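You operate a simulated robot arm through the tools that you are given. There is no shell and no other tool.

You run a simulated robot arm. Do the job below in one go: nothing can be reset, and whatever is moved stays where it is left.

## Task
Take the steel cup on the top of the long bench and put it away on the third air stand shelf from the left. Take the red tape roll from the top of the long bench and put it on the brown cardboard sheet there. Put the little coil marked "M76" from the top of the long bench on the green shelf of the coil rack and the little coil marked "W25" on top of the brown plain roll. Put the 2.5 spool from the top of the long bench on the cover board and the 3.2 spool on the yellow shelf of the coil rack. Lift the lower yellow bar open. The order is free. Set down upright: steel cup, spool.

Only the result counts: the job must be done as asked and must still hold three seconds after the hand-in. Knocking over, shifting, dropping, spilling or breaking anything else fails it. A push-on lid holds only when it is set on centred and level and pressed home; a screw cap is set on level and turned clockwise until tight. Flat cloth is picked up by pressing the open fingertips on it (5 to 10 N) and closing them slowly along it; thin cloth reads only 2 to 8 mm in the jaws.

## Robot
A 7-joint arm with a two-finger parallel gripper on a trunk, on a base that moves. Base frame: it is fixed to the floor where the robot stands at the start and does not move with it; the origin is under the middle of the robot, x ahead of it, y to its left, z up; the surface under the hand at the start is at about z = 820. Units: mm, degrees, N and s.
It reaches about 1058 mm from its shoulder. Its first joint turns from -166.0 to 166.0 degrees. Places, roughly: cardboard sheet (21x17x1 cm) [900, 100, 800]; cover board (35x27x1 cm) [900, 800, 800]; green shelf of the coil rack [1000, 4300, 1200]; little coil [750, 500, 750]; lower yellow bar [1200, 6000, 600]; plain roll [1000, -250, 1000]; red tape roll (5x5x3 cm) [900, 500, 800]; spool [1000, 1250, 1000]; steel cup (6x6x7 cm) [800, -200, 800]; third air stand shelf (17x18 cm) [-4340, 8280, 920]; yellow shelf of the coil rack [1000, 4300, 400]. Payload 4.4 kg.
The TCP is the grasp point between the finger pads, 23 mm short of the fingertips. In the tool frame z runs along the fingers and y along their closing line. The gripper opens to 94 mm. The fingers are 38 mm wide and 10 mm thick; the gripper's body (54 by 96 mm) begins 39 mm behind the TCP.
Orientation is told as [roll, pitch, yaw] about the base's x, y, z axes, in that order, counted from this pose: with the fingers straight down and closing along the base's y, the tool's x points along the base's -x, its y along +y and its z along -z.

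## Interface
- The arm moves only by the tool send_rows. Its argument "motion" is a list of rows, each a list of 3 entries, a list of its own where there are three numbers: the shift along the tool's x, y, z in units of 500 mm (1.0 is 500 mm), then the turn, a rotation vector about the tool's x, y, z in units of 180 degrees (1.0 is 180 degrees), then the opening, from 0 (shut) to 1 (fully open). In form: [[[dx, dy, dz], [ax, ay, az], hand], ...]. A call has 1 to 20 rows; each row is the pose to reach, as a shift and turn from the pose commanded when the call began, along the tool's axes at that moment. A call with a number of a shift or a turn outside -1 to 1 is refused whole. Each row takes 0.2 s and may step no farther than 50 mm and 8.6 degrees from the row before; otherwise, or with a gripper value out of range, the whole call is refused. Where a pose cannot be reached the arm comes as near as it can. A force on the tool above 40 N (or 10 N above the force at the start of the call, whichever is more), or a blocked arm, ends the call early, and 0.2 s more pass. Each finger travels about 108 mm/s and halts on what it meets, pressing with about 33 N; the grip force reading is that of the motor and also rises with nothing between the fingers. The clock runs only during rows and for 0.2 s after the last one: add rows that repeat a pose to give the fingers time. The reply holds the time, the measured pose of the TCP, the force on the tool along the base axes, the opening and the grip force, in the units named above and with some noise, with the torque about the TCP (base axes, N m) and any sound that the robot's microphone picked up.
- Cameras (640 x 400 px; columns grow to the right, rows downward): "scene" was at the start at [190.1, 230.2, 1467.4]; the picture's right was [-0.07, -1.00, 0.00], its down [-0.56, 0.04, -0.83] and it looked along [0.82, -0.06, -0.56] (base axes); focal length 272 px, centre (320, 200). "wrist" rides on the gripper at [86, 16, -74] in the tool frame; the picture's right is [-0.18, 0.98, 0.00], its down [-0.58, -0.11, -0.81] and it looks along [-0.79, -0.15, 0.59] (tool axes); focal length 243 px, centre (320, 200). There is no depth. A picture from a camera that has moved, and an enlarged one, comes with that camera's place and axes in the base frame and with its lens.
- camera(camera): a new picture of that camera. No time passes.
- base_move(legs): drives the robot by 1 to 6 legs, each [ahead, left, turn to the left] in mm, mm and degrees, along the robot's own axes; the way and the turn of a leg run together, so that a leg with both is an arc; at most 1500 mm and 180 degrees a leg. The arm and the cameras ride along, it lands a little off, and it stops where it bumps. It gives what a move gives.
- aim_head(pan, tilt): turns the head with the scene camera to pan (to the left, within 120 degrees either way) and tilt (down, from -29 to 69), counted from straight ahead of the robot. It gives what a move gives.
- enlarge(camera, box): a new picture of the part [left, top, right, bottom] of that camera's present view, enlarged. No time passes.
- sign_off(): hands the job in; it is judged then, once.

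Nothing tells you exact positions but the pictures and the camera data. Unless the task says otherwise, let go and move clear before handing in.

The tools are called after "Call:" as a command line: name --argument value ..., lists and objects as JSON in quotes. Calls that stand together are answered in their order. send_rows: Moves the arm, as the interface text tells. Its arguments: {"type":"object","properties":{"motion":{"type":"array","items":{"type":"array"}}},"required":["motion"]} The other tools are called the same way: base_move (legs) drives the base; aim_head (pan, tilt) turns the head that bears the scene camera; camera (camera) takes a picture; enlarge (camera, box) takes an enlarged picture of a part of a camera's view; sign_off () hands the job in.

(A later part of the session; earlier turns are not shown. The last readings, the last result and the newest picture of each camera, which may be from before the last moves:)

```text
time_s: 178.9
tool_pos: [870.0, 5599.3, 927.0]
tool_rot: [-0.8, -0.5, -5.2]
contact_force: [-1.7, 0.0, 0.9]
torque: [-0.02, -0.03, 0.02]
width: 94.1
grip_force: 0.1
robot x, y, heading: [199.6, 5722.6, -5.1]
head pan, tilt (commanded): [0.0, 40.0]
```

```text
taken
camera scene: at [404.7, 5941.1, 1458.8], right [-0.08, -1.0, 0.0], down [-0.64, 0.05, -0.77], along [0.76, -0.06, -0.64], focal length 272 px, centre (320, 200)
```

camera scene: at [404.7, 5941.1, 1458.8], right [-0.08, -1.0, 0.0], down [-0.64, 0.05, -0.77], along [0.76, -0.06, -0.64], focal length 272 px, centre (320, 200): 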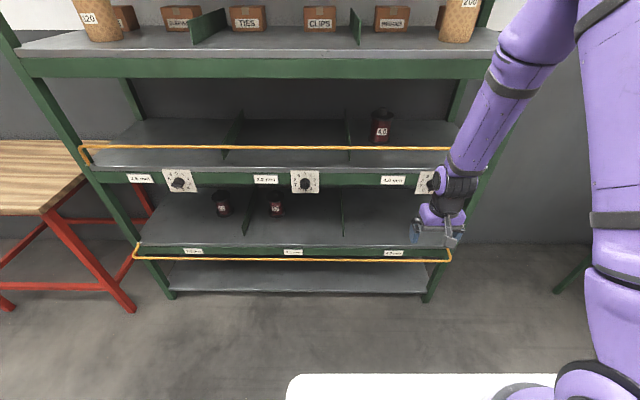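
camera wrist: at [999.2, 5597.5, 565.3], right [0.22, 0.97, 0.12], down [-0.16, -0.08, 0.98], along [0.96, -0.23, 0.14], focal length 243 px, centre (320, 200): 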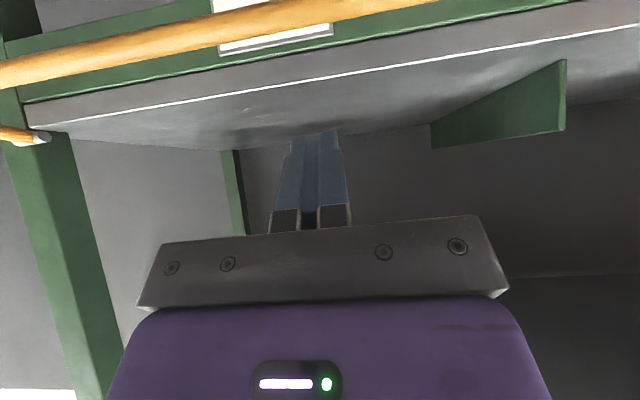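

Now I draw the arm in high and drive back along the aisle toward the bench.

Call:
send_rows --motion '[[[0.05, 0, -0.0675], [0, 0, 0], 1], [[0.1, 0, -0.135], [0, 0, 0], 1], [[0.15, 0, -0.2025], [0, 0, 0], 1], [[0.2, 0, -0.27], [0, 0, 0], 1], [[0.25, 0, -0.3375], [0, 0, 0], 1], [[0.3, 0, -0.405], [0, 0, 0], 1], [[0.35, 0, -0.4725], [0, 0, 0], 1], [[0.4, 0, -0.54], [0, 0, 0], 1]]'

Call:
base_move --legs '[[-230, 0, 0], [0, 0, 5], [0, -1450, 0]]'

Call:
aim_head --pan -80 --tilt 25

Call:
camera --camera "scene"

```text
time_s: 180.8
tool_pos: [675.7, 5617.9, 1197.8]
tool_rot: [-0.9, -0.4, -5.1]
contact_force: [0.8, 0.2, -0.9]
torque: [0.01, 0.05, -0.01]
width: 93.5
grip_force: 0.0
out of reach, approached as far as the arm can: row 6, 7, 8
robot x, y, heading: [200.6, 5724.4, -4.9]
head pan, tilt (commanded): [0.0, 40.0]
```

```text
time_s: 189.7
tool_pos: [437.3, 4234.5, 1197.0]
tool_rot: [-0.9, -0.5, -2.1]
contact_force: [0.3, 0.2, 0.7]
torque: [-0.02, -0.02, -0.01]
width: 94.2
grip_force: 0.2
robot x, y, heading: [-43.1, 4313.3, -1.6]
head pan, tilt (commanded): [0.0, 40.0]
```

```text
time_s: 191.2
tool_pos: [437.0, 4233.8, 1197.0]
tool_rot: [-0.8, -0.5, -1.9]
contact_force: [0.5, 0.3, -0.1]
torque: [0.03, -0.05, 0.04]
width: 94.3
grip_force: 0.0
robot x, y, heading: [-40.0, 4309.4, -1.9]
head pan, tilt (commanded): [-80.0, 25.0]
```

```text
taken
camera scene: at [78.6, 4453.0, 1482.1], right [-0.99, -0.15, 0.0], down [-0.06, 0.42, -0.91], along [0.13, -0.9, -0.42], focal length 272 px, centre (320, 200)
```

scene: 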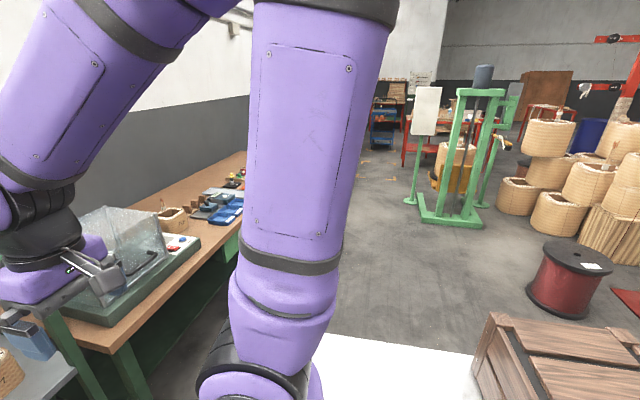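

The way back is clear. I square up and continue toward the bench.

Call:
base_move --legs '[[50, 0, 1.9], [0, -1450, 0]]'

Call:
base_move --legs '[[0, -1000, 0]]'

Call:
camera --camera "scene"

```text
time_s: 199.1
tool_pos: [477.1, 2753.7, 1197.3]
tool_rot: [-0.8, -0.4, -1.8]
contact_force: [-0.7, -0.3, 0.0]
torque: [-0.05, 0.01, -0.01]
width: 94.1
grip_force: 0.1
robot x, y, heading: [-3.9, 2829.2, -1.3]
head pan, tilt (commanded): [-80.0, 25.0]
```

```text
time_s: 204.3
tool_pos: [476.1, 1767.0, 1196.6]
tool_rot: [-0.8, -0.5, 0.3]
contact_force: [-0.2, 0.2, -0.3]
torque: [0.0, 0.01, -0.02]
width: 93.9
grip_force: 0.1
robot x, y, heading: [-7.6, 1825.0, 1.0]
head pan, tilt (commanded): [-80.0, 25.0]
```

```text
taken
camera scene: at [108.5, 1971.2, 1482.2], right [-0.98, -0.19, 0.0], down [-0.08, 0.42, -0.91], along [0.17, -0.89, -0.42], focal length 272 px, centre (320, 200)
```

scene: 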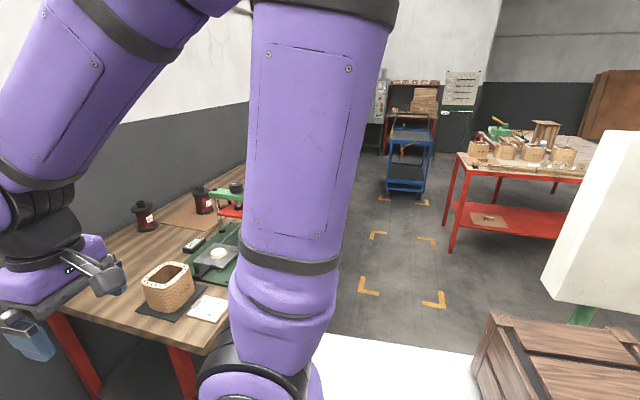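

The crate is part of my own rear deck. I square up again and go on to the bench in two stages.

Call:
base_move --legs '[[20, 0, -1], [0, -800, 0]]'

```text
time_s: 208.9
tool_pos: [499.8, 989.5, 1196.4]
tool_rot: [-0.9, -0.5, 0.3]
contact_force: [0.2, 0.1, 1.0]
torque: [-0.01, 0.0, -0.01]
width: 93.9
grip_force: 0.1
robot x, y, heading: [14.8, 1049.8, 0.5]
head pan, tilt (commanded): [-80.0, 25.0]
```

Call:
base_move --legs '[[-15, 0, 0], [0, -680, 0]]'

Call:
aim_head --pan 0 --tilt 40

Call:
camera --camera "scene"

Call:
camera --camera "wrist"

```text
time_s: 212.9
tool_pos: [485.7, 312.7, 1196.3]
tool_rot: [-0.8, -0.4, -0.9]
contact_force: [0.2, 0.3, -0.2]
torque: [-0.03, -0.01, 0.01]
width: 94.0
grip_force: 0.1
robot x, y, heading: [-1.1, 379.0, -0.2]
head pan, tilt (commanded): [-80.0, 25.0]
```

```text
time_s: 214.5
tool_pos: [486.0, 313.3, 1196.8]
tool_rot: [-0.9, -0.5, -0.9]
contact_force: [0.2, -0.3, 0.3]
torque: [-0.01, 0.0, -0.01]
width: 93.9
grip_force: 0.1
robot x, y, heading: [2.7, 381.8, -0.1]
head pan, tilt (commanded): [0.0, 40.0]
```

```text
taken
camera scene: at [191.9, 614.9, 1458.8], right [0.0, -1.0, 0.0], down [-0.64, 0.0, -0.77], along [0.77, 0.0, -0.64], focal length 272 px, centre (320, 200)
```

scene: 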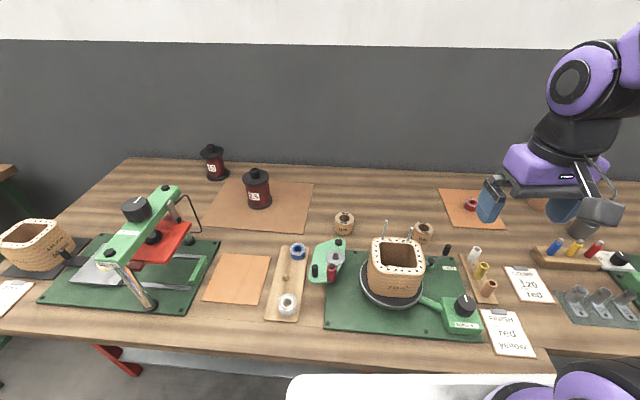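

```text
taken
camera wrist: at [398.3, 332.1, 1270.7], right [0.2, 0.98, -0.01], down [0.57, -0.11, 0.81], along [0.8, -0.17, -0.58], focal length 243 px, centre (320, 200)
```

wrist: 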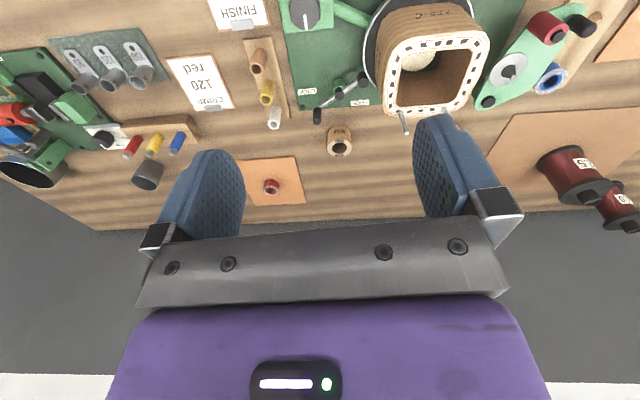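

Back at the bench. M76 is near (805, 532); I move over it and look.

Call:
send_rows --motion '[[[-0.074, 0.056, 0], [-0.005, 0.0028, 0.0], 1], [[-0.148, 0.112, 0], [-0.005, 0.0028, 0], 1], [[-0.222, 0.168, 0], [-0.005, 0.0028, 0], 1], [[-0.296, 0.224, 0], [-0.005, 0.0028, 0], 1], [[-0.37, 0.28, 0], [-0.005, 0.0028, 0], 1], [[-0.444, 0.336, 0], [-0.005, 0.0028, 0], 1], [[-0.52, 0.392, 0], [-0.005, 0.0028, 0], 1], [[-0.593, 0.447, 0], [-0.005, 0.0028, 0], 1], [[-0.593, 0.447, 0.09], [-0.005, 0.0028, 0], 1], [[-0.593, 0.447, 0.18], [-0.005, 0.0028, 0], 1], [[-0.593, 0.447, 0.27], [-0.005, 0.0028, 0], 1], [[-0.593, 0.447, 0.36], [-0.005, 0.0028, 0], 1], [[-0.593, 0.447, 0.45], [-0.005, 0.0028, 0], 1], [[-0.593, 0.447, 0.45], [-0.005, 0.0028, 0], 1]]'

Call:
camera --camera "wrist"

```text
time_s: 217.5
tool_pos: [786.3, 533.1, 970.7]
tool_rot: [0.0, 0.1, -0.8]
contact_force: [-0.8, -0.9, 0.0]
torque: [0.03, -0.04, -0.01]
width: 93.9
grip_force: 0.1
robot x, y, heading: [3.4, 381.6, -0.4]
head pan, tilt (commanded): [0.0, 40.0]
```

```text
taken
camera wrist: at [699.5, 550.0, 1045.2], right [0.2, 0.98, 0.0], down [0.58, -0.12, 0.81], along [0.79, -0.16, -0.59], focal length 243 px, centre (320, 200)
```

wrist: 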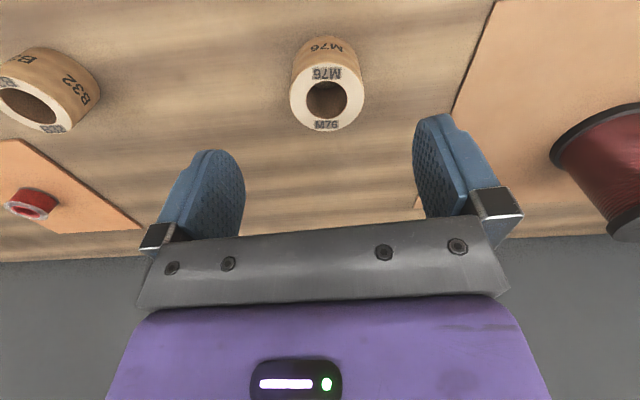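

M76 is about 20 mm ahead of the hand. I centre, descend around it and grip.

Call:
send_rows --motion '[[[-0.039, 0.004, 0.0], [0, 0, 0], 1], [[-0.039, 0.004, 0.08], [0, 0, 0], 1], [[-0.039, 0.004, 0.16], [0, 0, 0], 1], [[-0.039, 0.004, 0.22], [0, 0, 0], 1], [[-0.039, 0.004, 0.241], [0, 0, 0], 1], [[-0.039, 0.004, 0.241], [0, 0, 0], 1]]'

Call:
camera --camera "wrist"

```text
time_s: 218.9
tool_pos: [807.0, 532.0, 850.5]
tool_rot: [0.1, 0.0, -0.7]
contact_force: [0.1, -1.0, 0.0]
torque: [-0.01, 0.03, 0.0]
width: 94.0
grip_force: 0.2
robot x, y, heading: [4.0, 378.5, -0.2]
head pan, tilt (commanded): [0.0, 40.0]
```

```text
taken
camera wrist: at [720.6, 549.3, 925.4], right [0.2, 0.98, 0.0], down [0.58, -0.12, 0.81], along [0.79, -0.16, -0.59], focal length 243 px, centre (320, 200)
```

wrist: 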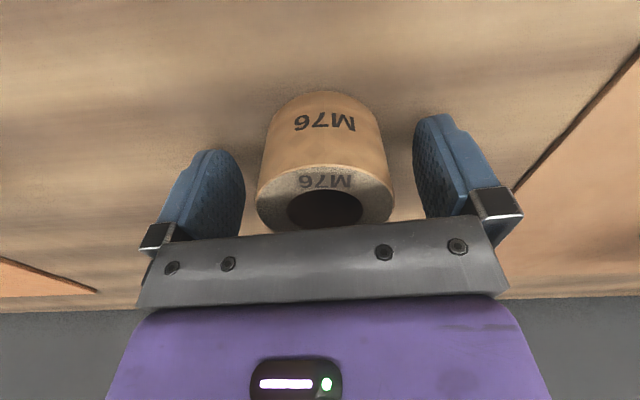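

Call:
send_rows --motion '[[[0, 0, 0], [0, 0, 0], 0.8], [[0, 0, 0], [0, 0, 0], 0.6], [[0, 0, 0], [0, 0, 0], 0.45], [[0, 0, 0], [0, 0, 0], 0.45], [[0, 0, 0], [0, 0, 0], 0.45], [[0, 0, -0.05], [0, 0, 0], 0.45], [[0, 0, -0.13], [0, 0, 0], 0.45], [[0, 0, -0.22], [0, 0, 0], 0.45], [[0, 0, -0.31], [0, 0, 0], 0.45], [[0, 0, -0.4], [0, 0, 0], 0.45], [[0, 0, -0.49], [0, 0, 0], 0.45], [[0, 0, -0.58], [0, 0, 0], 0.45], [[0, 0, -0.66], [0, 0, 0], 0.45]]'

Call:
camera --camera "wrist"

```text
time_s: 221.7
tool_pos: [805.4, 531.6, 1179.2]
tool_rot: [0.0, 0.0, -0.8]
contact_force: [0.2, -1.1, -2.0]
torque: [-0.02, 0.0, -0.02]
width: 59.7
grip_force: 32.5
robot x, y, heading: [3.2, 379.0, -0.2]
head pan, tilt (commanded): [0.0, 40.0]
```

```text
taken
camera wrist: at [718.4, 549.5, 1254.8], right [0.2, 0.98, 0.0], down [0.58, -0.12, 0.81], along [0.79, -0.16, -0.59], focal length 243 px, centre (320, 200)
```

wrist: 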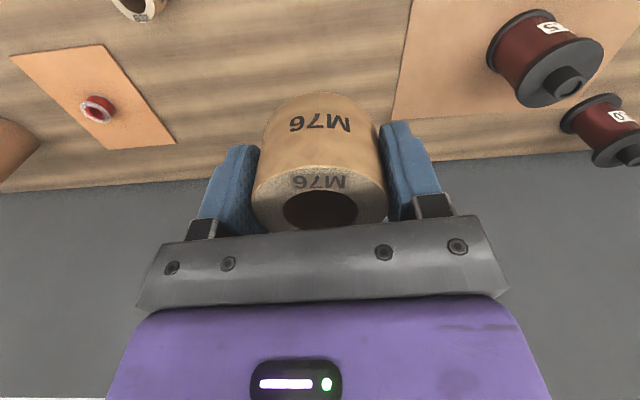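

M76 is held. I draw the arm in and drive back to the coil rack in stages.

Call:
send_rows --motion '[[[0.0763, -0.025, -0.015], [0, 0, 0], 0.45], [[0.1525, -0.05, -0.03], [0, 0, 0], 0.45], [[0.229, -0.075, -0.045], [0, 0, 0], 0.45], [[0.305, -0.1, -0.06], [0, 0, 0], 0.45], [[0.381, -0.125, -0.075], [0, 0, 0], 0.45], [[0.4575, -0.15, -0.09], [0, 0, 0], 0.45], [[0.534, -0.175, -0.105], [0, 0, 0], 0.45], [[0.61, -0.2, -0.12], [0, 0, 0], 0.45]]'

Call:
base_move --legs '[[12, 0, 0], [0, 1450, 0]]'

Call:
base_move --legs '[[0, 1200, 0]]'

```text
time_s: 223.5
tool_pos: [501.3, 436.9, 1237.5]
tool_rot: [0.1, 0.1, -0.8]
contact_force: [1.5, 0.5, -2.2]
torque: [0.0, 0.03, 0.0]
width: 59.4
grip_force: 33.2
robot x, y, heading: [2.8, 377.6, -0.5]
head pan, tilt (commanded): [0.0, 40.0]
```

```text
time_s: 231.1
tool_pos: [541.7, 1882.8, 1237.8]
tool_rot: [0.0, 0.1, -2.4]
contact_force: [0.6, 0.6, -1.2]
torque: [-0.04, 0.01, 0.0]
width: 59.3
grip_force: 32.4
robot x, y, heading: [44.5, 1842.1, -1.9]
head pan, tilt (commanded): [0.0, 40.0]
```

```text
time_s: 237.2
tool_pos: [564.5, 3102.4, 1237.6]
tool_rot: [0.2, 0.0, -1.1]
contact_force: [-0.9, 0.0, -2.1]
torque: [0.01, -0.02, 0.0]
width: 59.6
grip_force: 33.0
robot x, y, heading: [69.5, 3048.6, -0.6]
head pan, tilt (commanded): [0.0, 40.0]
```

Call:
base_move --legs '[[-30, 1340, 0]]'

Call:
camera --camera "scene"

Call:
camera --camera "wrist"

```text
time_s: 244.0
tool_pos: [535.7, 4483.7, 1239.4]
tool_rot: [0.0, -0.1, -0.1]
contact_force: [-0.3, -0.7, -1.7]
torque: [0.03, -0.03, -0.01]
width: 59.7
grip_force: 32.6
robot x, y, heading: [40.0, 4422.9, 0.2]
head pan, tilt (commanded): [0.0, 40.0]
```

```text
taken
camera scene: at [224.4, 4659.2, 1458.8], right [0.01, -1.0, 0.0], down [-0.64, 0.0, -0.77], along [0.77, 0.0, -0.64], focal length 272 px, centre (320, 200)
```

scene: 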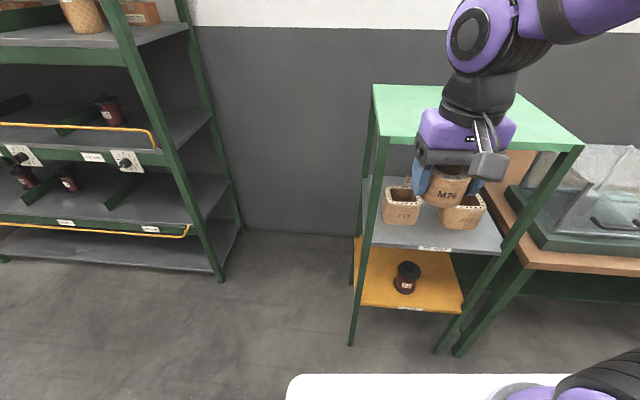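

```text
taken
camera wrist: at [448.0, 4500.0, 1313.2], right [0.19, 0.98, 0.0], down [0.58, -0.11, 0.81], along [0.79, -0.15, -0.59], focal length 243 px, centre (320, 200)
```

wrist: 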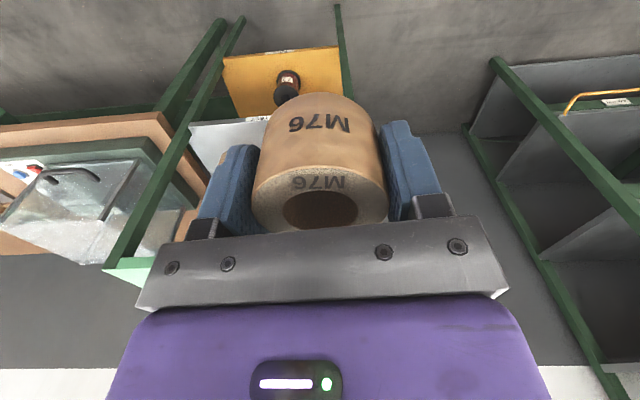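

Back at the rack. I lift M76 above the green top, carry it over its middle and lower it.

Call:
send_rows --motion '[[[0, 0, -0.062], [0, 0, 0], 0.45], [[0, 0, -0.124], [0, 0, 0], 0.45], [[-0.083, -0.039, -0.124], [0, 0, 0], 0.45], [[-0.166, -0.078, -0.124], [0, 0, 0], 0.45], [[-0.249, -0.117, -0.124], [0, 0, 0], 0.45], [[-0.332, -0.155, -0.124], [0, 0, 0], 0.45], [[-0.415, -0.194, -0.124], [0, 0, 0], 0.45], [[-0.498, -0.233, -0.124], [0, 0, 0], 0.45], [[-0.581, -0.272, -0.124], [0, 0, 0], 0.45], [[-0.664, -0.31, -0.124], [0, 0, 0], 0.45], [[-0.747, -0.349, -0.124], [0, 0, 0], 0.45], [[-0.828, -0.388, -0.124], [0, 0, 0], 0.45], [[-0.828, -0.388, -0.05], [0, 0, 0], 0.45], [[-0.828, -0.388, 0.02], [0, 0, 0], 0.45], [[-0.828, -0.388, 0.04], [0, 0, 0], 0.45], [[-0.828, -0.388, 0.04], [0, 0, 0], 0.45]]'

Call:
enlarge --camera "scene" --box '[352, 20, 592, 170]'

```text
time_s: 247.4
tool_pos: [949.8, 4289.0, 1216.3]
tool_rot: [0.1, 0.0, -0.3]
contact_force: [-0.2, 0.3, -0.9]
torque: [-0.01, -0.01, 0.02]
width: 59.8
grip_force: 32.7
robot x, y, heading: [38.8, 4422.3, 0.3]
head pan, tilt (commanded): [0.0, 40.0]
```

```text
2.67 times, centred on (472, 95) of scene
camera zoom: at [224.5, 4659.1, 1458.8], right [0.01, -1.0, 0.0], down [-0.64, 0.0, -0.77], along [0.77, 0.0, -0.64], focal length 725 px, centre (-85, 480)
```

zoom: 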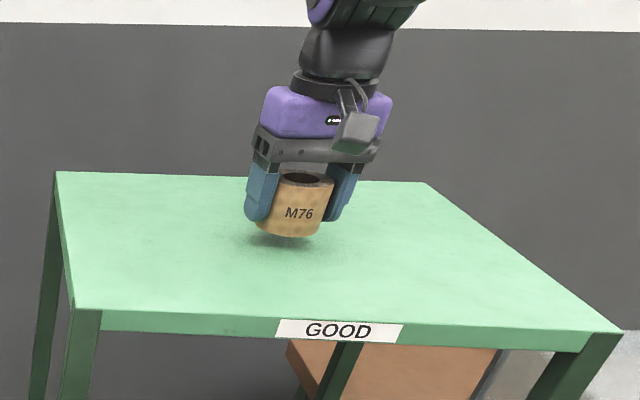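

Call:
send_rows --motion '[[[0, 0, 0.01], [0, 0, 0], 0.45], [[0, 0, 0.018], [0, 0, 0], 0.45], [[0, 0, 0.022], [0, 0, 0], 0.45], [[0, 0, 0.022], [0, 0, 0], 0.45]]'

```text
time_s: 248.4
tool_pos: [949.2, 4289.8, 1206.2]
tool_rot: [0.1, 0.0, -0.2]
contact_force: [0.1, -0.7, -2.7]
torque: [-0.01, 0.0, 0.0]
width: 59.4
grip_force: 33.0
robot x, y, heading: [38.1, 4421.4, 0.4]
head pan, tilt (commanded): [0.0, 40.0]
```

Call:
send_rows --motion '[[[0, 0, 0.003], [0, 0, 0], 0.45], [[0, 0, 0.006], [0, 0, 0], 0.45], [[0, 0, 0.009], [0, 0, 0], 0.45], [[0, 0, 0.009], [0, 0, 0], 0.45]]'

```text
time_s: 249.4
tool_pos: [949.5, 4288.3, 1200.6]
tool_rot: [0.1, 0.1, -0.2]
contact_force: [0.0, 0.3, -1.7]
torque: [0.01, 0.0, 0.0]
width: 59.4
grip_force: 32.4
robot x, y, heading: [37.5, 4427.8, 0.2]
head pan, tilt (commanded): [0.0, 40.0]
```

Call:
send_rows --motion '[[[0, 0, 0.003], [0, 0, 0], 0.45], [[0, 0, 0.006], [0, 0, 0], 0.45], [[0, 0, 0.009], [0, 0, 0], 0.45], [[0, 0, 0.009], [0, 0, 0], 0.45]]'

Call:
enlarge --camera "scene" --box '[352, 20, 592, 170]'

```text
time_s: 250.4
tool_pos: [948.5, 4287.8, 1198.8]
tool_rot: [0.1, -0.1, -0.2]
contact_force: [6.9, 3.6, 25.7]
torque: [-0.07, -0.14, -0.15]
width: 60.0
grip_force: 33.1
robot x, y, heading: [40.8, 4419.3, 0.2]
head pan, tilt (commanded): [0.0, 40.0]
```

```text
2.67 times, centred on (472, 95) of scene
camera zoom: at [223.7, 4659.6, 1458.9], right [0.01, -1.0, 0.0], down [-0.64, 0.0, -0.77], along [0.77, 0.0, -0.64], focal length 725 px, centre (-85, 480)
```

zoom: 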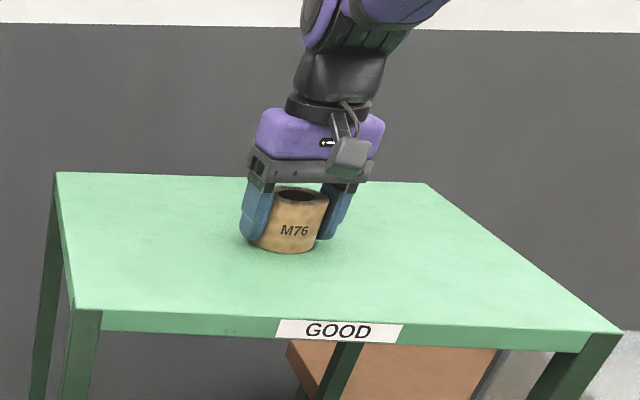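

The coil touches the green shelf (26 N). I ease off, open and rise straight up.

Call:
send_rows --motion '[[[0, 0, -0.005], [0, 0, 0], 0.45], [[0, 0, -0.005], [0, 0, 0], 0.62], [[0, 0, -0.005], [0, 0, 0], 0.7], [[0, 0, -0.005], [0, 0, 0], 0.85], [[0, 0, -0.005], [0, 0, 0], 0.95], [[0, 0, -0.06], [0, 0, 0], 0.95], [[0, 0, -0.14], [0, 0, 0], 1], [[0, 0, -0.22], [0, 0, 0], 1], [[0, 0, -0.22], [0, 0, 0], 1]]'

Call:
camera --camera "scene"

```text
time_s: 252.4
tool_pos: [950.8, 4291.3, 1308.0]
tool_rot: [0.2, 0.0, -0.2]
contact_force: [0.0, 0.2, -0.3]
torque: [-0.01, -0.03, -0.03]
width: 94.0
grip_force: 0.2
robot x, y, heading: [38.8, 4424.2, 0.3]
head pan, tilt (commanded): [0.0, 40.0]
```

```text
taken
camera scene: at [224.5, 4659.2, 1458.8], right [0.01, -1.0, 0.0], down [-0.64, 0.0, -0.77], along [0.77, 0.0, -0.64], focal length 272 px, centre (320, 200)
```

scene: 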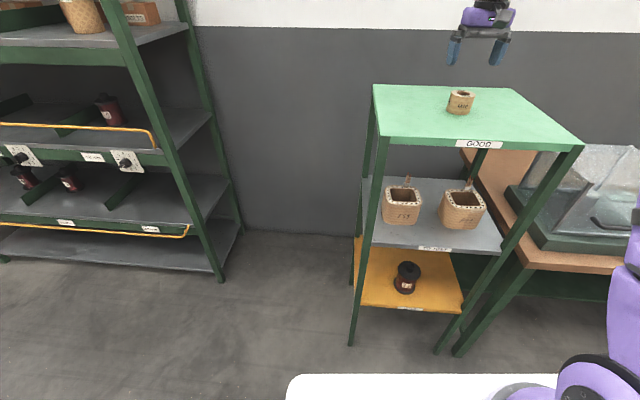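

M76 sits on the green shelf. Now the cup: I draw the arm in and drive back to the bench.

Call:
send_rows --motion '[[[0.086, 0.03, 0], [0, 0, 0], 1], [[0.172, 0.06, 0], [0, 0, 0], 1], [[0.258, 0.09, 0], [0, 0, 0], 1], [[0.344, 0.12, 0], [0, 0, 0], 1], [[0.43, 0.15, 0], [0, 0, 0], 1], [[0.516, 0.18, 0], [0, 0, 0], 1], [[0.602, 0.21, 0.02], [0, 0, 0], 1], [[0.688, 0.24, 0.05], [0, 0, 0], 1], [[0.774, 0.27, 0.08], [0, 0, 0], 1], [[0.86, 0.298, 0.12], [0, 0, 0], 1]]'

Call:
base_move --legs '[[-40, 0, 0], [0, -1450, 0]]'

Call:
base_move --legs '[[0, -1100, 0]]'

```text
time_s: 254.6
tool_pos: [518.6, 4440.0, 1247.9]
tool_rot: [0.1, -0.1, -0.1]
contact_force: [0.9, 0.3, 0.0]
torque: [0.0, 0.03, -0.01]
width: 93.9
grip_force: 0.0
robot x, y, heading: [36.5, 4422.2, 0.2]
head pan, tilt (commanded): [0.0, 40.0]
```

```text
time_s: 262.3
tool_pos: [502.1, 3012.0, 1247.0]
tool_rot: [0.1, 0.0, 1.1]
contact_force: [-0.2, -0.3, 0.6]
torque: [0.0, 0.01, 0.01]
width: 94.1
grip_force: 0.0
robot x, y, heading: [26.4, 2983.1, 1.6]
head pan, tilt (commanded): [0.0, 40.0]
```

```text
time_s: 268.0
tool_pos: [521.3, 1886.6, 1247.8]
tool_rot: [0.2, 0.0, -0.3]
contact_force: [1.0, 0.3, 0.3]
torque: [0.01, 0.0, 0.01]
width: 93.8
grip_force: 0.1
robot x, y, heading: [40.2, 1867.3, 0.3]
head pan, tilt (commanded): [0.0, 40.0]
```

Call:
base_move --legs '[[-28, 0, 0], [0, -1000, 0]]'

```text
time_s: 273.6
tool_pos: [498.6, 870.2, 1247.0]
tool_rot: [0.2, -0.1, -0.2]
contact_force: [-0.9, 0.4, 0.2]
torque: [0.0, 0.0, 0.03]
width: 94.1
grip_force: 0.1
robot x, y, heading: [18.7, 853.9, -0.0]
head pan, tilt (commanded): [0.0, 40.0]
```

Call:
base_move --legs '[[-22, 0, 0], [0, -580, 0]]'

Call:
aim_head --pan -15 --tilt 40

Call:
camera --camera "scene"

```text
time_s: 277.4
tool_pos: [479.4, 270.7, 1247.7]
tool_rot: [-0.1, 0.1, -0.5]
contact_force: [0.2, -0.4, -0.6]
torque: [0.01, 0.0, -0.03]
width: 93.9
grip_force: 0.0
robot x, y, heading: [2.9, 252.4, -0.6]
head pan, tilt (commanded): [0.0, 40.0]
```

```text
time_s: 278.2
tool_pos: [480.1, 269.5, 1247.6]
tool_rot: [0.1, 0.0, -0.6]
contact_force: [1.0, 0.1, -0.2]
torque: [0.05, -0.01, -0.04]
width: 94.2
grip_force: 0.1
robot x, y, heading: [0.6, 254.4, 0.1]
head pan, tilt (commanded): [-15.0, 40.0]
```

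```text
taken
camera scene: at [183.4, 469.8, 1458.8], right [-0.26, -0.97, 0.0], down [-0.62, 0.17, -0.77], along [0.74, -0.2, -0.64], focal length 272 px, centre (320, 200)
```

scene: 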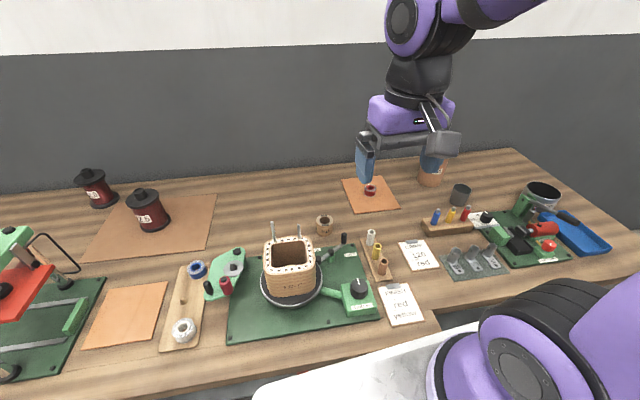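

The cup stands to the right behind the marker block. I move the hand over toward it and look.

Call:
send_rows --motion '[[[-0.0473, -0.0836, 0], [0, 0, 0], 1], [[-0.0945, -0.167, 0], [0, 0, 0], 1], [[-0.142, -0.251, 0], [0, 0, 0], 1], [[-0.189, -0.3345, 0], [0, 0, 0], 1], [[-0.236, -0.418, 0], [0, 0, 0], 1], [[-0.284, -0.502, 0], [0, 0, 0], 1], [[-0.331, -0.585, 0], [0, 0, 0], 1], [[-0.378, -0.669, 0], [0, 0, 0], 1], [[-0.4255, -0.753, 0], [0, 0, 0], 1], [[-0.473, -0.836, 0], [0, 0, 0], 1], [[-0.52, -0.92, 0], [0, 0, 0], 1], [[-0.52, -0.92, 0.09], [0, 0, 0], 1], [[-0.52, -0.92, 0.18], [0, 0, 0], 1], [[-0.52, -0.92, 0.27], [0, 0, 0], 1], [[-0.52, -0.92, 0.36], [0, 0, 0], 1], [[-0.52, -0.92, 0.394], [0, 0, 0], 1]]'

Call:
camera --camera "wrist"

Call:
enlarge --camera "scene" --box '[380, 140, 572, 260]'

```text
time_s: 281.6
tool_pos: [733.4, -192.5, 1049.5]
tool_rot: [0.1, 0.0, -0.6]
contact_force: [0.5, 0.5, 0.7]
torque: [-0.03, 0.0, -0.05]
width: 94.3
grip_force: 0.1
robot x, y, heading: [-1.4, 254.3, 0.1]
head pan, tilt (commanded): [-15.0, 40.0]
```

```text
taken
camera wrist: at [645.8, -176.0, 1124.7], right [0.19, 0.98, 0.0], down [0.58, -0.12, 0.81], along [0.79, -0.16, -0.59], focal length 243 px, centre (320, 200)
```

wrist: 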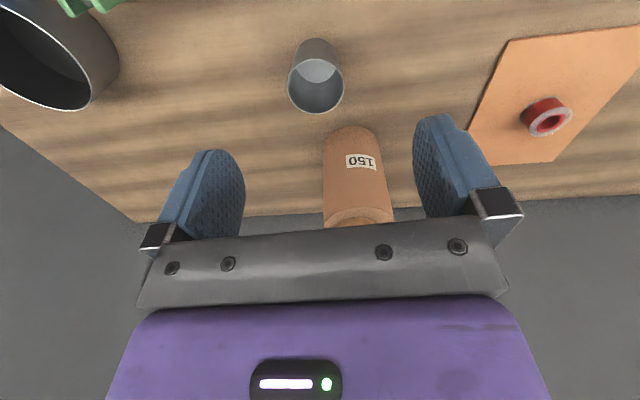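

```text
3.33 times, centred on (476, 200) of scene
camera zoom: at [183.2, 469.9, 1458.8], right [-0.26, -0.97, 0.0], down [-0.62, 0.17, -0.77], along [0.74, -0.2, -0.64], focal length 907 px, centre (-200, 200)
```

zoom: 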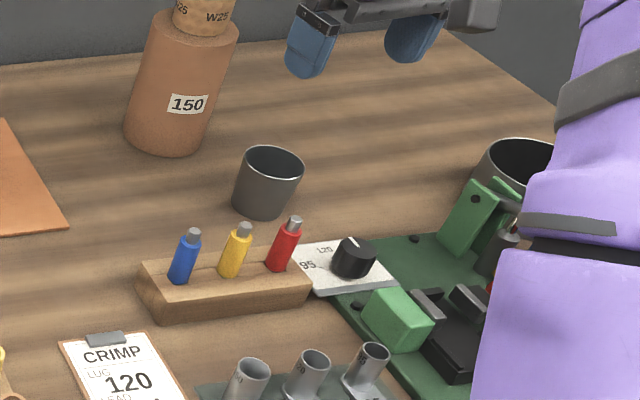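

The cup is about 40 mm ahead and 12 mm right of the hand; the marker block is clear of the fingers. I centre above it and come partway down.

Call:
send_rows --motion '[[[-0.04, -0.012, 0.0], [0, 0, 0], 1], [[-0.08, -0.0234, 0.0], [0, 0, 0], 1], [[-0.08, -0.0234, 0.08], [0, 0, 0], 1], [[-0.08, -0.0234, 0.16], [0, 0, 0], 1], [[-0.08, -0.0234, 0.22], [0, 0, 0], 1], [[-0.08, -0.0234, 0.22], [0, 0, 0], 1]]'

Call:
camera --camera "wrist"

Call:
enlarge --camera "scene" --box '[380, 140, 572, 260]'

```text
time_s: 283.0
tool_pos: [775.7, -202.7, 939.0]
tool_rot: [0.2, 0.0, -0.7]
contact_force: [-0.1, 0.3, 0.3]
torque: [0.01, -0.02, 0.0]
width: 94.0
grip_force: 0.0
robot x, y, heading: [-2.8, 258.2, -0.1]
head pan, tilt (commanded): [-15.0, 40.0]
```

```text
taken
camera wrist: at [687.9, -186.1, 1013.6], right [0.19, 0.98, 0.0], down [0.58, -0.12, 0.81], along [0.79, -0.16, -0.59], focal length 243 px, centre (320, 200)
```

wrist: 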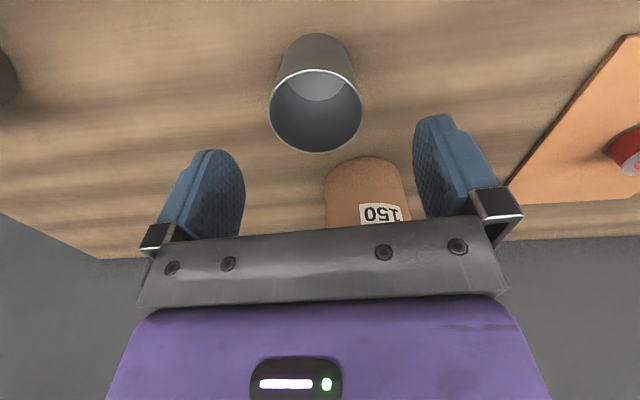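

```text
3.33 times, centred on (476, 200) of scene
camera zoom: at [183.3, 469.7, 1458.8], right [-0.26, -0.97, 0.0], down [-0.62, 0.17, -0.77], along [0.74, -0.2, -0.64], focal length 907 px, centre (-200, 200)
```

zoom: 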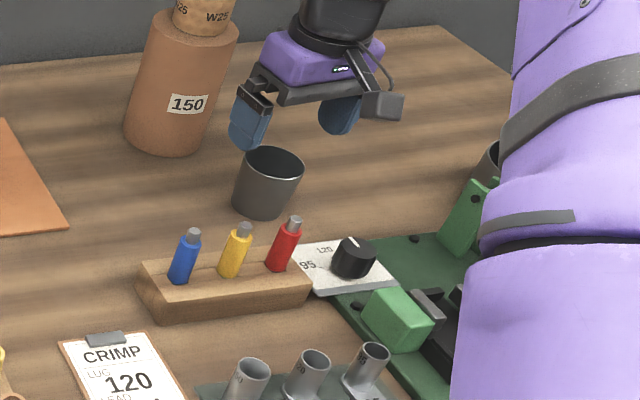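

Well centred. I go down around the cup and grip it.

Call:
send_rows --motion '[[[-0.003, -0.006, 0.06], [0, 0, 0], 1], [[-0.003, -0.006, 0.12], [0, 0, 0], 1], [[-0.003, -0.006, 0.156], [0, 0, 0], 1], [[-0.003, -0.006, 0.156], [0, 0, 0], 1]]'

Call:
camera --camera "wrist"

Call:
enlarge --camera "scene" --box '[380, 140, 572, 260]'

```text
time_s: 284.0
tool_pos: [775.2, -205.6, 860.8]
tool_rot: [0.1, 0.0, -0.6]
contact_force: [0.6, -0.2, 0.4]
torque: [0.01, 0.0, -0.02]
width: 94.1
grip_force: 0.0
robot x, y, heading: [-1.7, 259.5, 0.1]
head pan, tilt (commanded): [-15.0, 40.0]
```

```text
taken
camera wrist: at [688.8, -187.9, 934.9], right [0.19, 0.98, 0.0], down [0.58, -0.12, 0.81], along [0.79, -0.16, -0.59], focal length 243 px, centre (320, 200)
```

wrist: 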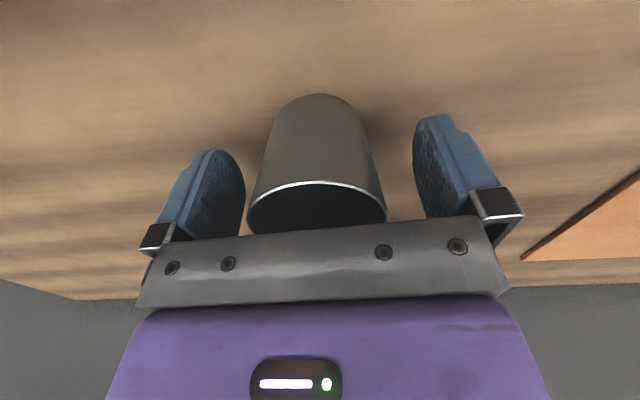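

```text
3.33 times, centred on (476, 200) of scene
camera zoom: at [183.3, 469.7, 1458.8], right [-0.26, -0.97, 0.0], down [-0.62, 0.17, -0.77], along [0.74, -0.2, -0.64], focal length 907 px, centre (-200, 200)
```

zoom: 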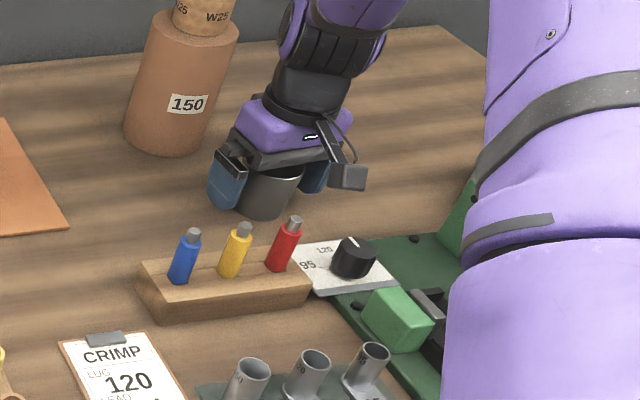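

I shift 4 mm to centre, then close gently on the cup and lift it.

Call:
send_rows --motion '[[[0, -0.008, 0], [0, 0, 0], 1], [[0, -0.008, 0], [0, 0, 0], 0.85], [[0, -0.008, 0], [0, 0, 0], 0.72], [[0, -0.008, 0], [0, 0, 0], 0.62], [[0, -0.008, 0], [0, 0, 0], 0.5], [[0, -0.008, 0], [0, 0, 0], 0.45], [[0, -0.008, 0], [0, 0, 0], 0.45]]'

Call:
send_rows --motion '[[[0, 0, -0.02], [0, 0, 0], 0.45], [[0, 0, -0.06], [0, 0, 0], 0.45], [[0, 0, -0.12], [0, 0, 0], 0.45], [[0, 0, -0.12], [0, 0, 0], 0.45]]'

Call:
camera --camera "wrist"

Call:
enlarge --camera "scene" --box '[380, 120, 572, 240]'

```text
time_s: 285.6
tool_pos: [775.5, -209.3, 861.3]
tool_rot: [0.1, -0.1, -0.6]
contact_force: [-0.9, 0.0, 0.4]
torque: [-0.03, -0.02, 0.0]
width: 58.4
grip_force: 33.1
robot x, y, heading: [-2.4, 254.1, 0.0]
head pan, tilt (commanded): [-15.0, 40.0]
```

```text
time_s: 286.6
tool_pos: [775.2, -208.7, 922.0]
tool_rot: [0.1, 0.1, -0.6]
contact_force: [-0.3, -1.0, -1.4]
torque: [0.01, 0.03, -0.04]
width: 58.6
grip_force: 33.6
robot x, y, heading: [1.6, 255.2, -0.2]
head pan, tilt (commanded): [-15.0, 40.0]
```

```text
taken
camera wrist: at [689.3, -191.6, 996.4], right [0.19, 0.98, 0.0], down [0.58, -0.12, 0.81], along [0.79, -0.16, -0.59], focal length 243 px, centre (320, 200)
```

wrist: 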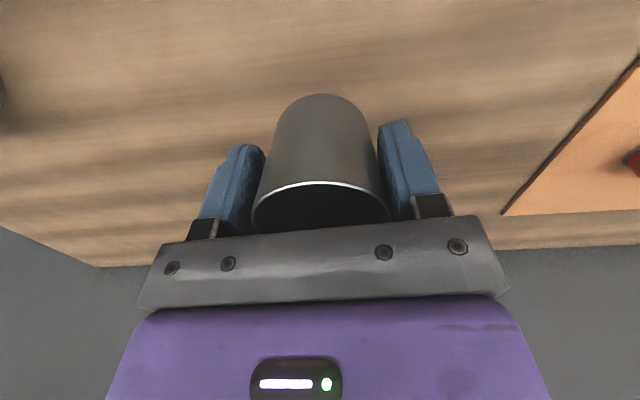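

```text
3.33 times, centred on (476, 180) of scene
camera zoom: at [183.5, 469.6, 1458.8], right [-0.26, -0.97, 0.0], down [-0.62, 0.17, -0.77], along [0.74, -0.2, -0.64], focal length 907 px, centre (-200, 267)
```

zoom: 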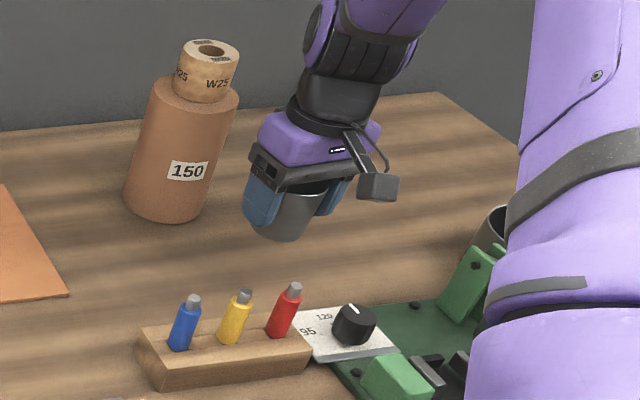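

The cup is held. I lift it, draw it in over the deck and keep it upright for the drive.

Call:
send_rows --motion '[[[0, 0, -0.086], [0, 0, 0], 0.45], [[0, 0, -0.172], [0, 0, 0], 0.45], [[0, 0, -0.258], [0, 0, 0], 0.45], [[0, 0, -0.344], [0, 0, 0], 0.45], [[0, 0, -0.43], [0, 0, 0], 0.45], [[0, 0, -0.516], [0, 0, 0], 0.45], [[0.059, 0.072, -0.526], [0, 0, 0], 0.45], [[0.118, 0.144, -0.536], [0, 0, 0], 0.45], [[0.177, 0.216, -0.546], [0, 0, 0], 0.45], [[0.236, 0.288, -0.556], [0, 0, 0], 0.45], [[0.295, 0.36, -0.566], [0, 0, 0], 0.45], [[0.354, 0.432, -0.576], [0, 0, 0], 0.45], [[0.413, 0.504, -0.586], [0, 0, 0], 0.45], [[0.472, 0.576, -0.596], [0, 0, 0], 0.45], [[0.531, 0.648, -0.606], [0, 0, 0], 0.45], [[0.59, 0.718, -0.616], [0, 0, 0], 0.45]]'

Call:
base_move --legs '[[15, 0, 0], [0, 1300, 0]]'

```text
time_s: 290.0
tool_pos: [485.3, 148.2, 1232.1]
tool_rot: [0.1, 0.1, -0.7]
contact_force: [-0.2, -0.5, -0.9]
torque: [0.04, 0.05, 0.0]
width: 58.7
grip_force: 32.8
robot x, y, heading: [0.5, 255.6, 0.0]
head pan, tilt (commanded): [-15.0, 40.0]
```

```text
time_s: 296.8
tool_pos: [484.1, 1449.9, 1232.5]
tool_rot: [0.1, 0.0, 1.2]
contact_force: [1.4, 0.1, 0.2]
torque: [0.01, -0.03, 0.01]
width: 58.7
grip_force: 32.8
robot x, y, heading: [-3.4, 1543.9, 1.6]
head pan, tilt (commanded): [-15.0, 40.0]
```

Call:
base_move --legs '[[0, 1450, -1.5], [0, 1400, 0]]'

Call:
aim_head --pan 90 --tilt 18

Call:
camera --camera "scene"

Call:
aim_head --pan 119 --tilt 18

Call:
camera --camera "scene"

Call:
enlarge --camera "scene" --box '[160, 60, 480, 260]'

```text
time_s: 310.7
tool_pos: [505.0, 4284.1, 1232.5]
tool_rot: [0.2, -0.1, -3.1]
contact_force: [-0.6, -0.5, -0.7]
torque: [-0.02, 0.03, 0.0]
width: 58.8
grip_force: 33.1
robot x, y, heading: [24.9, 4411.1, -2.7]
head pan, tilt (commanded): [-15.0, 40.0]
```

```text
time_s: 312.5
tool_pos: [503.9, 4283.4, 1232.0]
tool_rot: [0.0, 0.0, -3.1]
contact_force: [-0.7, 0.1, 0.4]
torque: [0.02, -0.02, -0.01]
width: 58.6
grip_force: 32.5
robot x, y, heading: [24.9, 4414.1, -2.4]
head pan, tilt (commanded): [90.0, 18.0]
```

```text
taken
camera scene: at [141.2, 4736.5, 1493.5], right [1.0, -0.05, 0.0], down [-0.01, -0.31, -0.95], along [0.04, 0.95, -0.31], focal length 272 px, centre (320, 200)
```

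scene: 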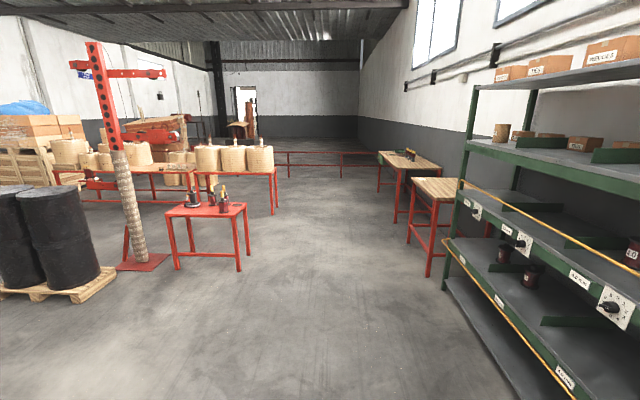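

```text
time_s: 313.5
tool_pos: [503.9, 4283.9, 1232.4]
tool_rot: [0.1, 0.1, -3.1]
contact_force: [0.2, 0.5, -0.4]
torque: [0.01, -0.01, -0.03]
width: 58.7
grip_force: 33.0
robot x, y, heading: [23.7, 4412.8, -2.5]
head pan, tilt (commanded): [119.0, 18.0]
```

```text
taken
camera scene: at [95.5, 4726.9, 1493.5], right [0.9, 0.44, 0.0], down [0.14, -0.28, -0.95], along [-0.42, 0.85, -0.31], focal length 272 px, centre (320, 200)
```

scene: 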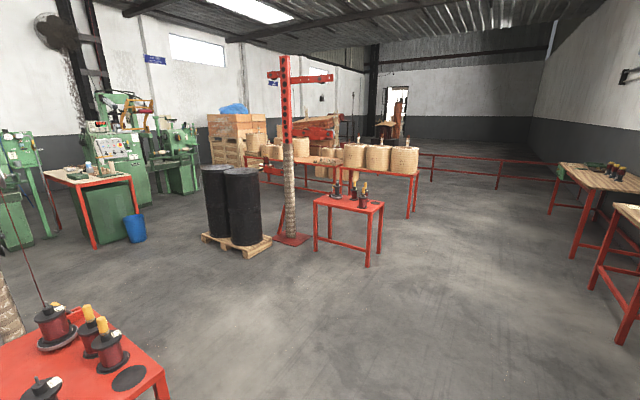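

```text
2.00 times, centred on (320, 160) of scene
camera zoom: at [95.5, 4726.9, 1493.5], right [0.9, 0.44, 0.0], down [0.14, -0.28, -0.95], along [-0.42, 0.85, -0.31], focal length 544 px, centre (320, 280)
```

zoom: 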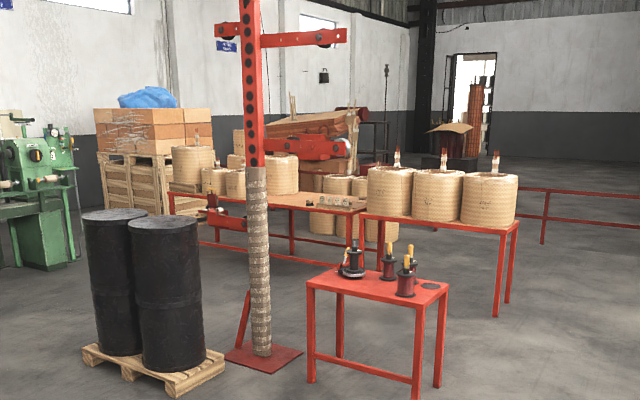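

Call:
enlarge --camera "scene" --box '[80, 80, 240, 180]'

Call:
enlarge --camera "scene" --box '[180, 80, 340, 180]'

Call:
enlarge --camera "scene" --box '[0, 40, 160, 140]'

```text
4.00 times, centred on (160, 130) of scene
camera zoom: at [95.5, 4726.9, 1493.5], right [0.9, 0.44, 0.0], down [0.14, -0.28, -0.95], along [-0.42, 0.85, -0.31], focal length 1088 px, centre (960, 480)
```

zoom: 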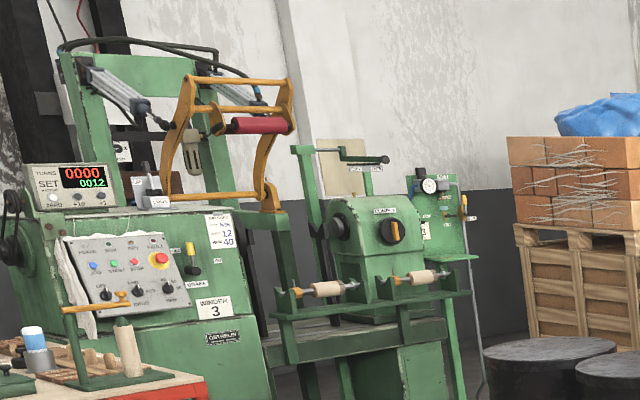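

```text
4.00 times, centred on (260, 130) of scene
camera zoom: at [95.5, 4726.9, 1493.5], right [0.9, 0.44, 0.0], down [0.14, -0.28, -0.95], along [-0.42, 0.85, -0.31], focal length 1088 px, centre (560, 480)
```

zoom: 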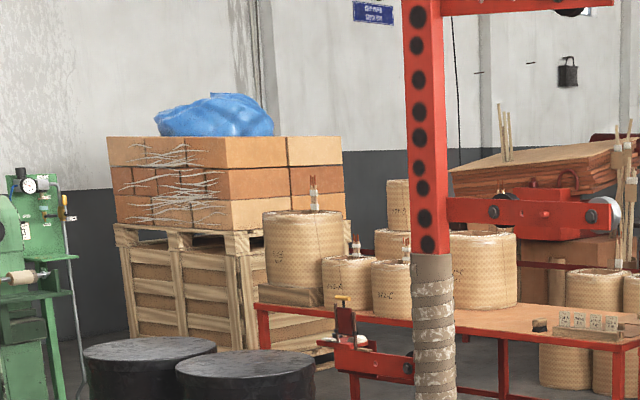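

```text
4.00 times, centred on (80, 90) of scene
camera zoom: at [95.5, 4726.9, 1493.5], right [0.9, 0.44, 0.0], down [0.14, -0.28, -0.95], along [-0.42, 0.85, -0.31], focal length 1088 px, centre (1280, 640)
```

zoom: 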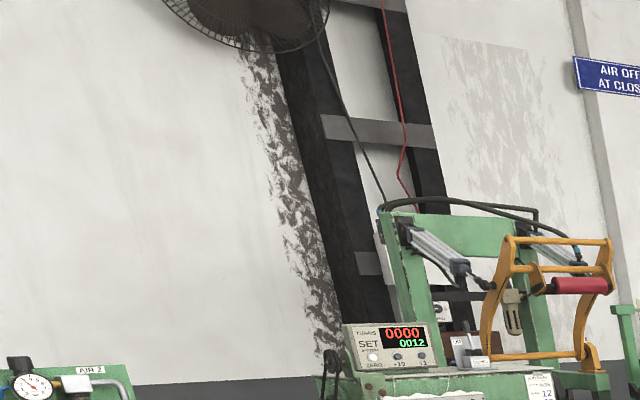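

The third air stand (green panel with gauge and a small shelf) is next to Winder 3, near (-4300, 8250). I drive further along the aisle to survey the way there.

Call:
base_move --legs '[[0, 1400, 0]]'

Call:
aim_head --pan 118 --tilt 22

Call:
camera --camera "scene"

Call:
enlarge --camera "scene" --box '[0, 60, 320, 260]'

```text
time_s: 320.5
tool_pos: [577.8, 5679.1, 1233.0]
tool_rot: [0.1, -0.1, -4.0]
contact_force: [-0.2, -0.3, -0.8]
torque: [0.01, -0.03, 0.0]
width: 58.6
grip_force: 33.2
robot x, y, heading: [98.3, 5816.9, -3.4]
head pan, tilt (commanded): [119.0, 18.0]
```

```text
time_s: 321.1
tool_pos: [575.8, 5680.2, 1232.7]
tool_rot: [0.1, 0.0, -3.9]
contact_force: [0.2, -0.8, -0.9]
torque: [0.01, 0.02, 0.0]
width: 58.9
grip_force: 33.2
robot x, y, heading: [99.5, 5815.7, -3.5]
head pan, tilt (commanded): [118.0, 22.0]
```

```text
taken
camera scene: at [175.6, 6129.3, 1487.0], right [0.91, 0.42, 0.0], down [0.16, -0.34, -0.93], along [-0.39, 0.84, -0.37], focal length 272 px, centre (320, 200)
```

scene: 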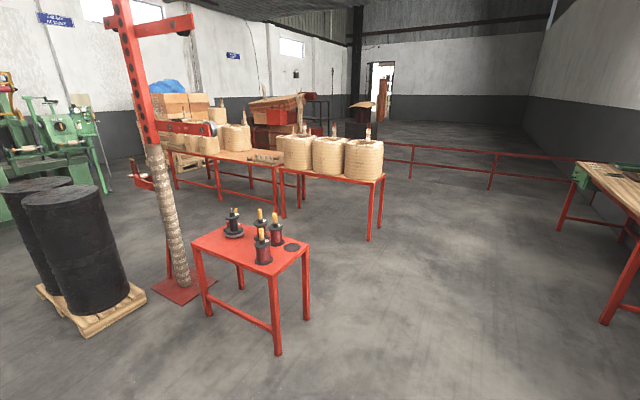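

```text
2.00 times, centred on (160, 160) of scene
camera zoom: at [175.6, 6129.3, 1487.0], right [0.91, 0.42, 0.0], down [0.16, -0.34, -0.93], along [-0.39, 0.84, -0.37], focal length 544 px, centre (640, 280)
```

zoom: 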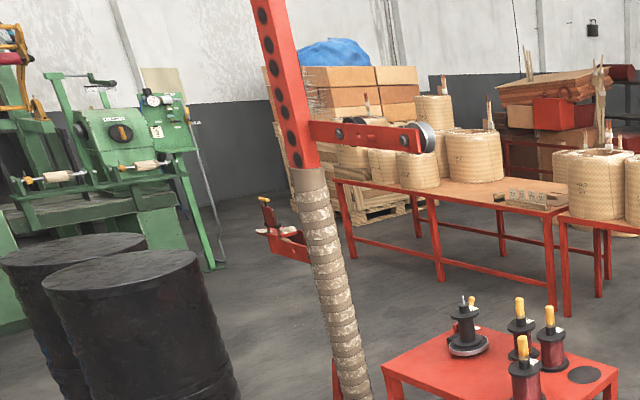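

The floor plan is clearer: a corridor about 1.1 m wide runs west near y 8050 between the small red table/column base and the coil tables, straight to the third air stand. I drive there and turn to face it.

Call:
base_move --legs '[[0, 1450, 3.5]]'

Call:
base_move --legs '[[0, 780, 0]]'

Call:
base_move --legs '[[0, 0, 90], [0, 0, 88]]'

Call:
aim_head --pan 0 --tilt 22

Call:
camera --camera "scene"

```text
time_s: 328.5
tool_pos: [627.5, 7205.6, 1232.5]
tool_rot: [0.0, 0.0, -0.4]
contact_force: [-0.4, -0.1, -0.8]
torque: [0.01, 0.0, 0.01]
width: 58.7
grip_force: 33.0
robot x, y, heading: [140.0, 7310.8, 0.2]
head pan, tilt (commanded): [118.0, 22.0]
```

```text
time_s: 332.8
tool_pos: [620.5, 7999.4, 1231.8]
tool_rot: [0.1, 0.0, 0.4]
contact_force: [-0.5, -0.7, -0.1]
torque: [0.04, -0.05, 0.0]
width: 58.5
grip_force: 32.9
robot x, y, heading: [130.4, 8093.1, 0.7]
head pan, tilt (commanded): [118.0, 22.0]
```

```text
time_s: 340.7
tool_pos: [-349.9, 8215.2, 1233.6]
tool_rot: [0.2, 0.0, 178.1]
contact_force: [0.2, -0.8, -0.4]
torque: [-0.01, -0.01, 0.01]
width: 58.4
grip_force: 33.4
robot x, y, heading: [133.1, 8100.2, 178.8]
head pan, tilt (commanded): [118.0, 22.0]
```

```text
time_s: 342.7
tool_pos: [-350.6, 8215.5, 1232.6]
tool_rot: [0.1, 0.0, 178.0]
contact_force: [0.0, 0.8, 0.2]
torque: [-0.01, 0.03, 0.01]
width: 58.7
grip_force: 33.2
robot x, y, heading: [130.7, 8096.7, 178.7]
head pan, tilt (commanded): [0.0, 22.0]
```

```text
taken
camera scene: at [-62.8, 7867.9, 1487.0], right [0.02, 1.0, 0.0], down [0.37, -0.01, -0.93], along [-0.93, 0.02, -0.37], focal length 272 px, centre (320, 200)
```

scene: 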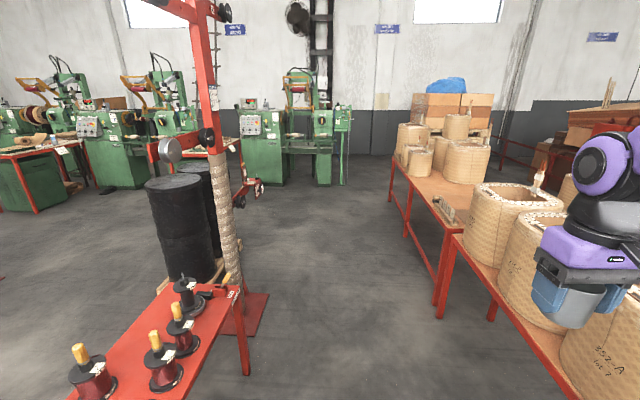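

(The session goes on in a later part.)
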